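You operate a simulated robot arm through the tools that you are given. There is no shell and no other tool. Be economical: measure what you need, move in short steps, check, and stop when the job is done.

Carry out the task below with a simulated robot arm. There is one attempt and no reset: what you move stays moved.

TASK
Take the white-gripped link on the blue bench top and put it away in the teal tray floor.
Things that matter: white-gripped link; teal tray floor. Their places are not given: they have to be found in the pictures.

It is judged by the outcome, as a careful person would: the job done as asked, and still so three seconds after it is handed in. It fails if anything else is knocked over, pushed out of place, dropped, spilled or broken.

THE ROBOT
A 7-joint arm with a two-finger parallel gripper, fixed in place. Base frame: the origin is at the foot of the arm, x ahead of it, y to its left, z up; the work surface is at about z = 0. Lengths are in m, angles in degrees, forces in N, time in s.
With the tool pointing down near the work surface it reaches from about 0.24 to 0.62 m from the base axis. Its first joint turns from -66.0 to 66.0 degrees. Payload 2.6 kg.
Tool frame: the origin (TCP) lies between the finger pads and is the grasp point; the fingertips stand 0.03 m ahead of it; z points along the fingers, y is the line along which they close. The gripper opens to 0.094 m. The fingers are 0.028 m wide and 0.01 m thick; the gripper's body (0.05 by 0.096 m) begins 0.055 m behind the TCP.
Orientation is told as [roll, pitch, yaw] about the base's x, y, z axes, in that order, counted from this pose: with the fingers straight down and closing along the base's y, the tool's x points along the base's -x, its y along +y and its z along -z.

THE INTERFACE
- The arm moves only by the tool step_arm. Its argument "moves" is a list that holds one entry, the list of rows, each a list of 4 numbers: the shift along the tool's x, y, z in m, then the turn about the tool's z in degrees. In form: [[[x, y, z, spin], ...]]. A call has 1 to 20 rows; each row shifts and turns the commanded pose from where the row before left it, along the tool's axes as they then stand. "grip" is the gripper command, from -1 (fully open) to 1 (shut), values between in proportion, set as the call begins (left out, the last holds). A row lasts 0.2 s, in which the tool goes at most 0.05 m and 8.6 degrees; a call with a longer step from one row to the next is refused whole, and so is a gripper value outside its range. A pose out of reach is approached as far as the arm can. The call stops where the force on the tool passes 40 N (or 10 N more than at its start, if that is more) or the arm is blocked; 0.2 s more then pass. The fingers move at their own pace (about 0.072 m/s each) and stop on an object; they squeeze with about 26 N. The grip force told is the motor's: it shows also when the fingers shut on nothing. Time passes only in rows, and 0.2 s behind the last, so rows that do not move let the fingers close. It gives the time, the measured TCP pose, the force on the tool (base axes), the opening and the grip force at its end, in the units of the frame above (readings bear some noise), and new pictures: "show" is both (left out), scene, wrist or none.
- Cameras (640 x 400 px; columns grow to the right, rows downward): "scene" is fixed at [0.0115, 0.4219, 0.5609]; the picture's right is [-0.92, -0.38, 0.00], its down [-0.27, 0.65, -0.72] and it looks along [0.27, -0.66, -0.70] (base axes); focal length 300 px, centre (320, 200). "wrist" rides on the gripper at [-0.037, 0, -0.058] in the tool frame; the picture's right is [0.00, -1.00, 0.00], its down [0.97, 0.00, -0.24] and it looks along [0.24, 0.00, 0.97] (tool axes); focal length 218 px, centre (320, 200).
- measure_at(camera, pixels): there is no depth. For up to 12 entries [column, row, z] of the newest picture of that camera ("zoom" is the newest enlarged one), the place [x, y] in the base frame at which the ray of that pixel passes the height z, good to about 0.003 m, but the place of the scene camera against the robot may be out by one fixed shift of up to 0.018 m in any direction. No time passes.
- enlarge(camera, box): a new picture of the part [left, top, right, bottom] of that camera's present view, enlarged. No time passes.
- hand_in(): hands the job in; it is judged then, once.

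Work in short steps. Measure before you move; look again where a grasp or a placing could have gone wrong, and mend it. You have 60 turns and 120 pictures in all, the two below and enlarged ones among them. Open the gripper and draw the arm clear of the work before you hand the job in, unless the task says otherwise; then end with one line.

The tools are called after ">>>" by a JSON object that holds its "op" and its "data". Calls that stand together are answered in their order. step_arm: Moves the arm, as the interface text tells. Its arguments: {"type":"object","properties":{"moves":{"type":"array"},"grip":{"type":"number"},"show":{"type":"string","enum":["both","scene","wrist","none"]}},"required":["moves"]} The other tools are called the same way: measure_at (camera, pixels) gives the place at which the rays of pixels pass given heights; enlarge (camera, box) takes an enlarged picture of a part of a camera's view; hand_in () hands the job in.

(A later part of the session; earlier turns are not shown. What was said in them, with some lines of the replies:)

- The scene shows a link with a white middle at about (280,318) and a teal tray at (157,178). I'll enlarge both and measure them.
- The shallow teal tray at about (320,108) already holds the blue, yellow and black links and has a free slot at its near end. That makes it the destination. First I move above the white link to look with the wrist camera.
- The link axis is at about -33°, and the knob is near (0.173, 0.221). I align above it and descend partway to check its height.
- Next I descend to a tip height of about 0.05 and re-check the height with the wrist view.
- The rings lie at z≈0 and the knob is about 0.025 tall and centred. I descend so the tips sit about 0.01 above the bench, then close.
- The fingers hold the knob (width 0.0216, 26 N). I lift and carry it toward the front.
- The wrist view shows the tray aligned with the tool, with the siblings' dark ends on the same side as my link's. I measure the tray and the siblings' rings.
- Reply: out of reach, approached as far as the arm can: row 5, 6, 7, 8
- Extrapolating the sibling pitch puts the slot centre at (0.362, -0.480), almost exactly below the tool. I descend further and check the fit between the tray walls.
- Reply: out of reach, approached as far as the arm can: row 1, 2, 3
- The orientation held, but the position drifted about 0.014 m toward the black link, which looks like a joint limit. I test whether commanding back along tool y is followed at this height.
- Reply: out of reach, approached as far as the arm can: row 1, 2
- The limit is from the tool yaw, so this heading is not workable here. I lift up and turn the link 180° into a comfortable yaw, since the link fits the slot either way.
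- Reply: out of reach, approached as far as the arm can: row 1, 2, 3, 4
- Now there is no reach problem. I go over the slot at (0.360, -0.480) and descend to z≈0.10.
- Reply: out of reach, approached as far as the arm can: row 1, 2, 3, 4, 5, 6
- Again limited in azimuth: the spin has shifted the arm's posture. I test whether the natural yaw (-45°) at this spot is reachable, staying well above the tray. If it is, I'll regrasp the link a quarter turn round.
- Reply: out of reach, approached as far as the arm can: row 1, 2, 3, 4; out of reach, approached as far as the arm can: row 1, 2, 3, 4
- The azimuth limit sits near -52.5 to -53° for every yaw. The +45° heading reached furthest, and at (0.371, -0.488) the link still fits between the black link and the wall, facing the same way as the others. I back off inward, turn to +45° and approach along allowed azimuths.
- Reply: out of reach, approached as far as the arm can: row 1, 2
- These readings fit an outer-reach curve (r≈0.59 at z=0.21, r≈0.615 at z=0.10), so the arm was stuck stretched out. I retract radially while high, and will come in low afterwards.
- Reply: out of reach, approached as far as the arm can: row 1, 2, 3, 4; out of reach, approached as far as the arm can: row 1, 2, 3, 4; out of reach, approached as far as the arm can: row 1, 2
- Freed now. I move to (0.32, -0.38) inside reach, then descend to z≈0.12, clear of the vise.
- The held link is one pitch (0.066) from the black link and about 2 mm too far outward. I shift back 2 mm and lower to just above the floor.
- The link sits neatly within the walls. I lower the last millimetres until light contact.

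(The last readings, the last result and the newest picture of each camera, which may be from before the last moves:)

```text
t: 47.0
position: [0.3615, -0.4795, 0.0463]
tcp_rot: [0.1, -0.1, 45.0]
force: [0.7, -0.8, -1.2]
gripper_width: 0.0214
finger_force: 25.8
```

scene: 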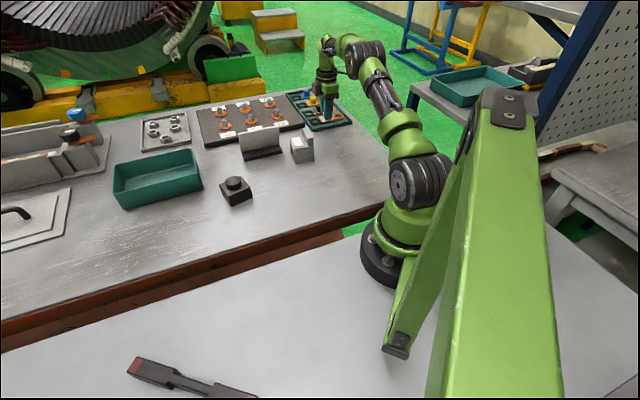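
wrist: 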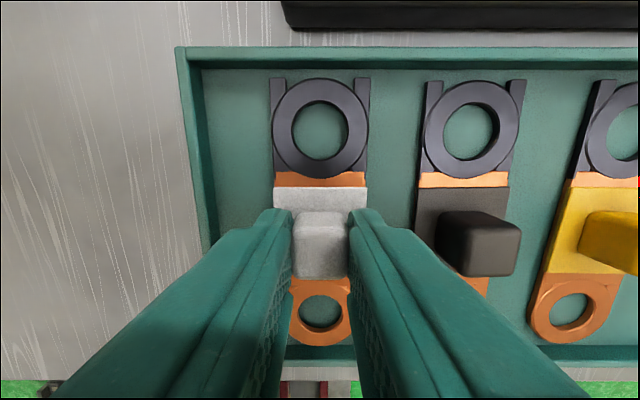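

No contact yet; I continue in 1 mm steps.

>>> {"op": "step_arm", "data": {"moves": [[[0, 0, 0.001, 0], [0, 0, 0.001, 0], [0, 0, 0, 0], [0, 0, 0, 0]]], "show": "none"}}

>>> {"op": "step_arm", "data": {"moves": [[[0, 0, 0.001, 0], [0, 0, 0, 0], [0, 0, 0, 0]]], "show": "wrist"}}

```text
t: 48.0
position: [0.3609, -0.4782, 0.045]
tcp_rot: [-0.1, 0.1, 45.2]
force: [-0.2, 0.4, -0.7]
gripper_width: 0.0215
finger_force: 26.3
```

```text
t: 48.8
position: [0.3625, -0.4783, 0.0439]
tcp_rot: [-0.1, -0.1, 45.1]
force: [-0.8, 0.9, 1.2]
gripper_width: 0.0212
finger_force: 26.0
```

wrist: 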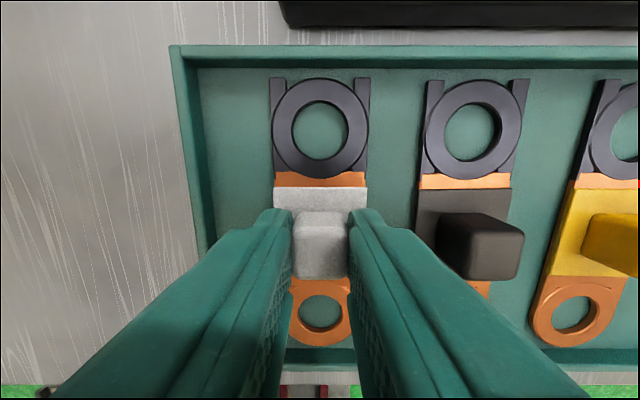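

>>> {"op": "step_arm", "data": {"moves": [[[0, 0, 0.001, 0], [0, 0, 0, 0], [0, 0, 0, 0]]], "show": "none"}}

```text
t: 49.6
position: [0.3625, -0.4788, 0.0446]
tcp_rot: [-0.1, 0.1, 45.1]
force: [0.8, 3.4, 12.4]
gripper_width: 0.0211
finger_force: 26.1
```

Contact felt (12 N up). I open partway, to about 0.044, so the fingers stay clear of the black link, then rise straight up.

>>> {"op": "step_arm", "data": {"moves": [[[0, 0, 0, 0], [0, 0, 0, 0], [0, 0, 0, 0]]], "grip": 0.05}}

>>> {"op": "step_arm", "data": {"moves": [[[0, 0, -0.01, 0], [0, 0, -0.015, 0], [0, 0, -0.02, 0], [0, 0, 0, 0]]]}}

>>> {"op": "enlarge", "data": {"camera": "scene", "box": [276, 72, 366, 136]}}

```text
t: 50.4
position: [0.3617, -0.4786, 0.0418]
tcp_rot: [0.0, 0.0, 45.1]
force: [-0.7, 0.6, 0.0]
gripper_width: 0.0444
finger_force: 0.0
```

scene: 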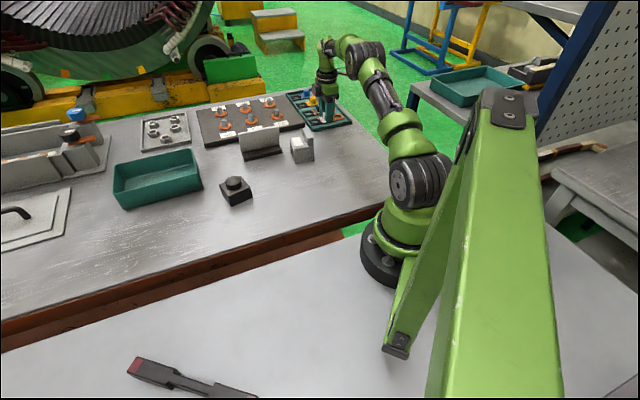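
wrist: 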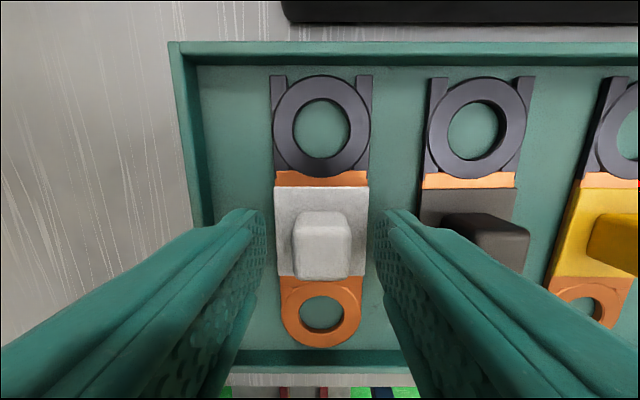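

```text
t: 51.4
position: [0.3611, -0.4783, 0.0878]
tcp_rot: [0.0, -0.1, 45.1]
force: [0.6, 0.5, 0.5]
gripper_width: 0.0447
finger_force: 0.0
```

scene: 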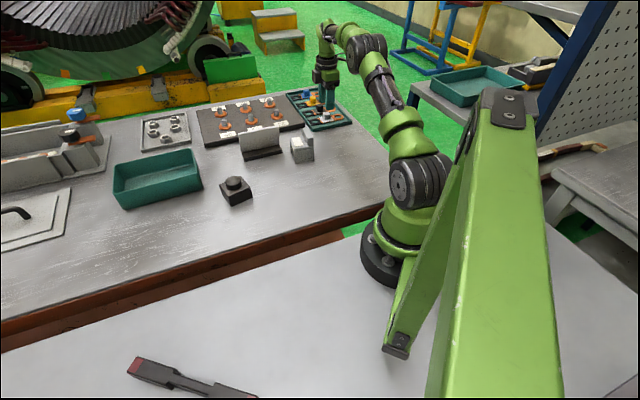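
wrist: 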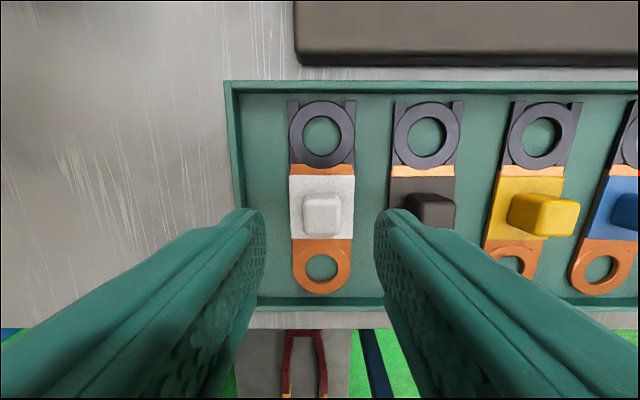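

```text
6.25 times, centred on (321, 104) of scene
```

zoom: 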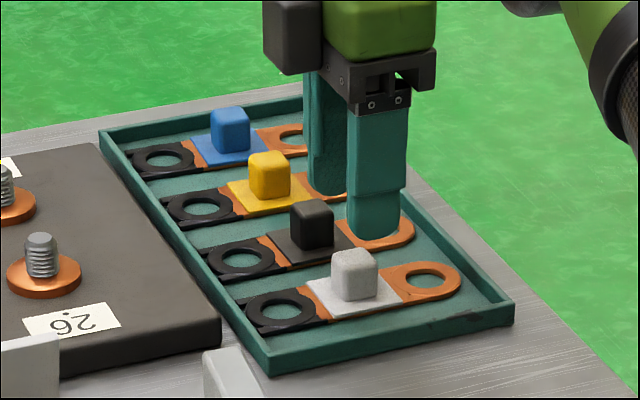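

The link lies flat beside its siblings. I draw the arm clear: back inward, up, then fully open.

>>> {"op": "step_arm", "data": {"moves": [[[-0.0107, 0.0246, -0.01, 0], [-0.0107, 0.0246, -0.01, 0], [-0.0107, 0.0246, -0.01, 0], [-0.0107, 0.0246, -0.01, 0], [0, 0, -0.03, 0], [0, 0, -0.03, 0], [0, 0, -0.03, 0], [0, 0, -0.03, 0], [0, 0, 0, 0]]], "show": "none"}}

>>> {"op": "step_arm", "data": {"moves": [[[-0.024, 0.024, 0, 0], [-0.024, 0.024, 0, 0], [-0.024, 0.024, 0, 0], [0, 0, 0, 0]]], "grip": -1}}

>>> {"op": "enlarge", "data": {"camera": "scene", "box": [190, 72, 366, 200]}}

```text
t: 53.4
position: [0.322, -0.3776, 0.2498]
tcp_rot: [-0.1, -0.1, 45.1]
force: [-1.0, -0.3, 0.3]
gripper_width: 0.0448
finger_force: 0.1
```

```text
t: 54.4
position: [0.32, -0.2779, 0.2482]
tcp_rot: [0.1, -0.1, 45.1]
force: [1.4, 0.6, -0.6]
gripper_width: 0.0941
finger_force: 0.0
```

scene: 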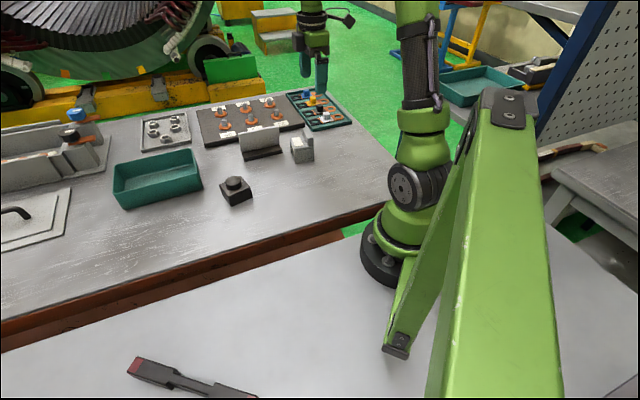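
wrist: 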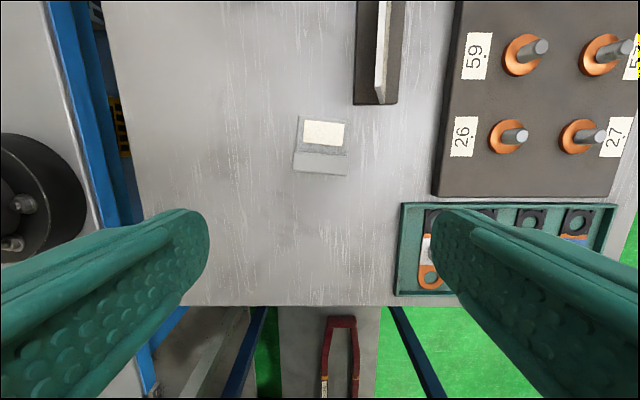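

```text
3.12 times, centred on (278, 136) of scene
```

zoom: 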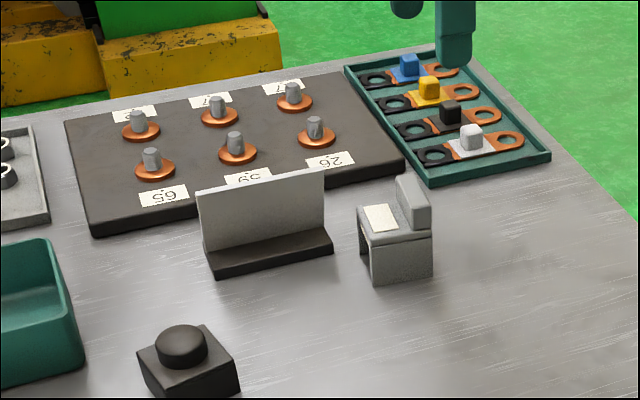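

The white-gripped link rests in the tray, nothing else has moved, and the arm is clear with the gripper open.

>>> {"op": "hand_in", "data": {}}

```text
The job is handed in.
```

The white-gripped link is lying flat on the floor of the shallow teal tray, next to the blue, yellow and black links and facing the same way; I saw nothing else disturbed.
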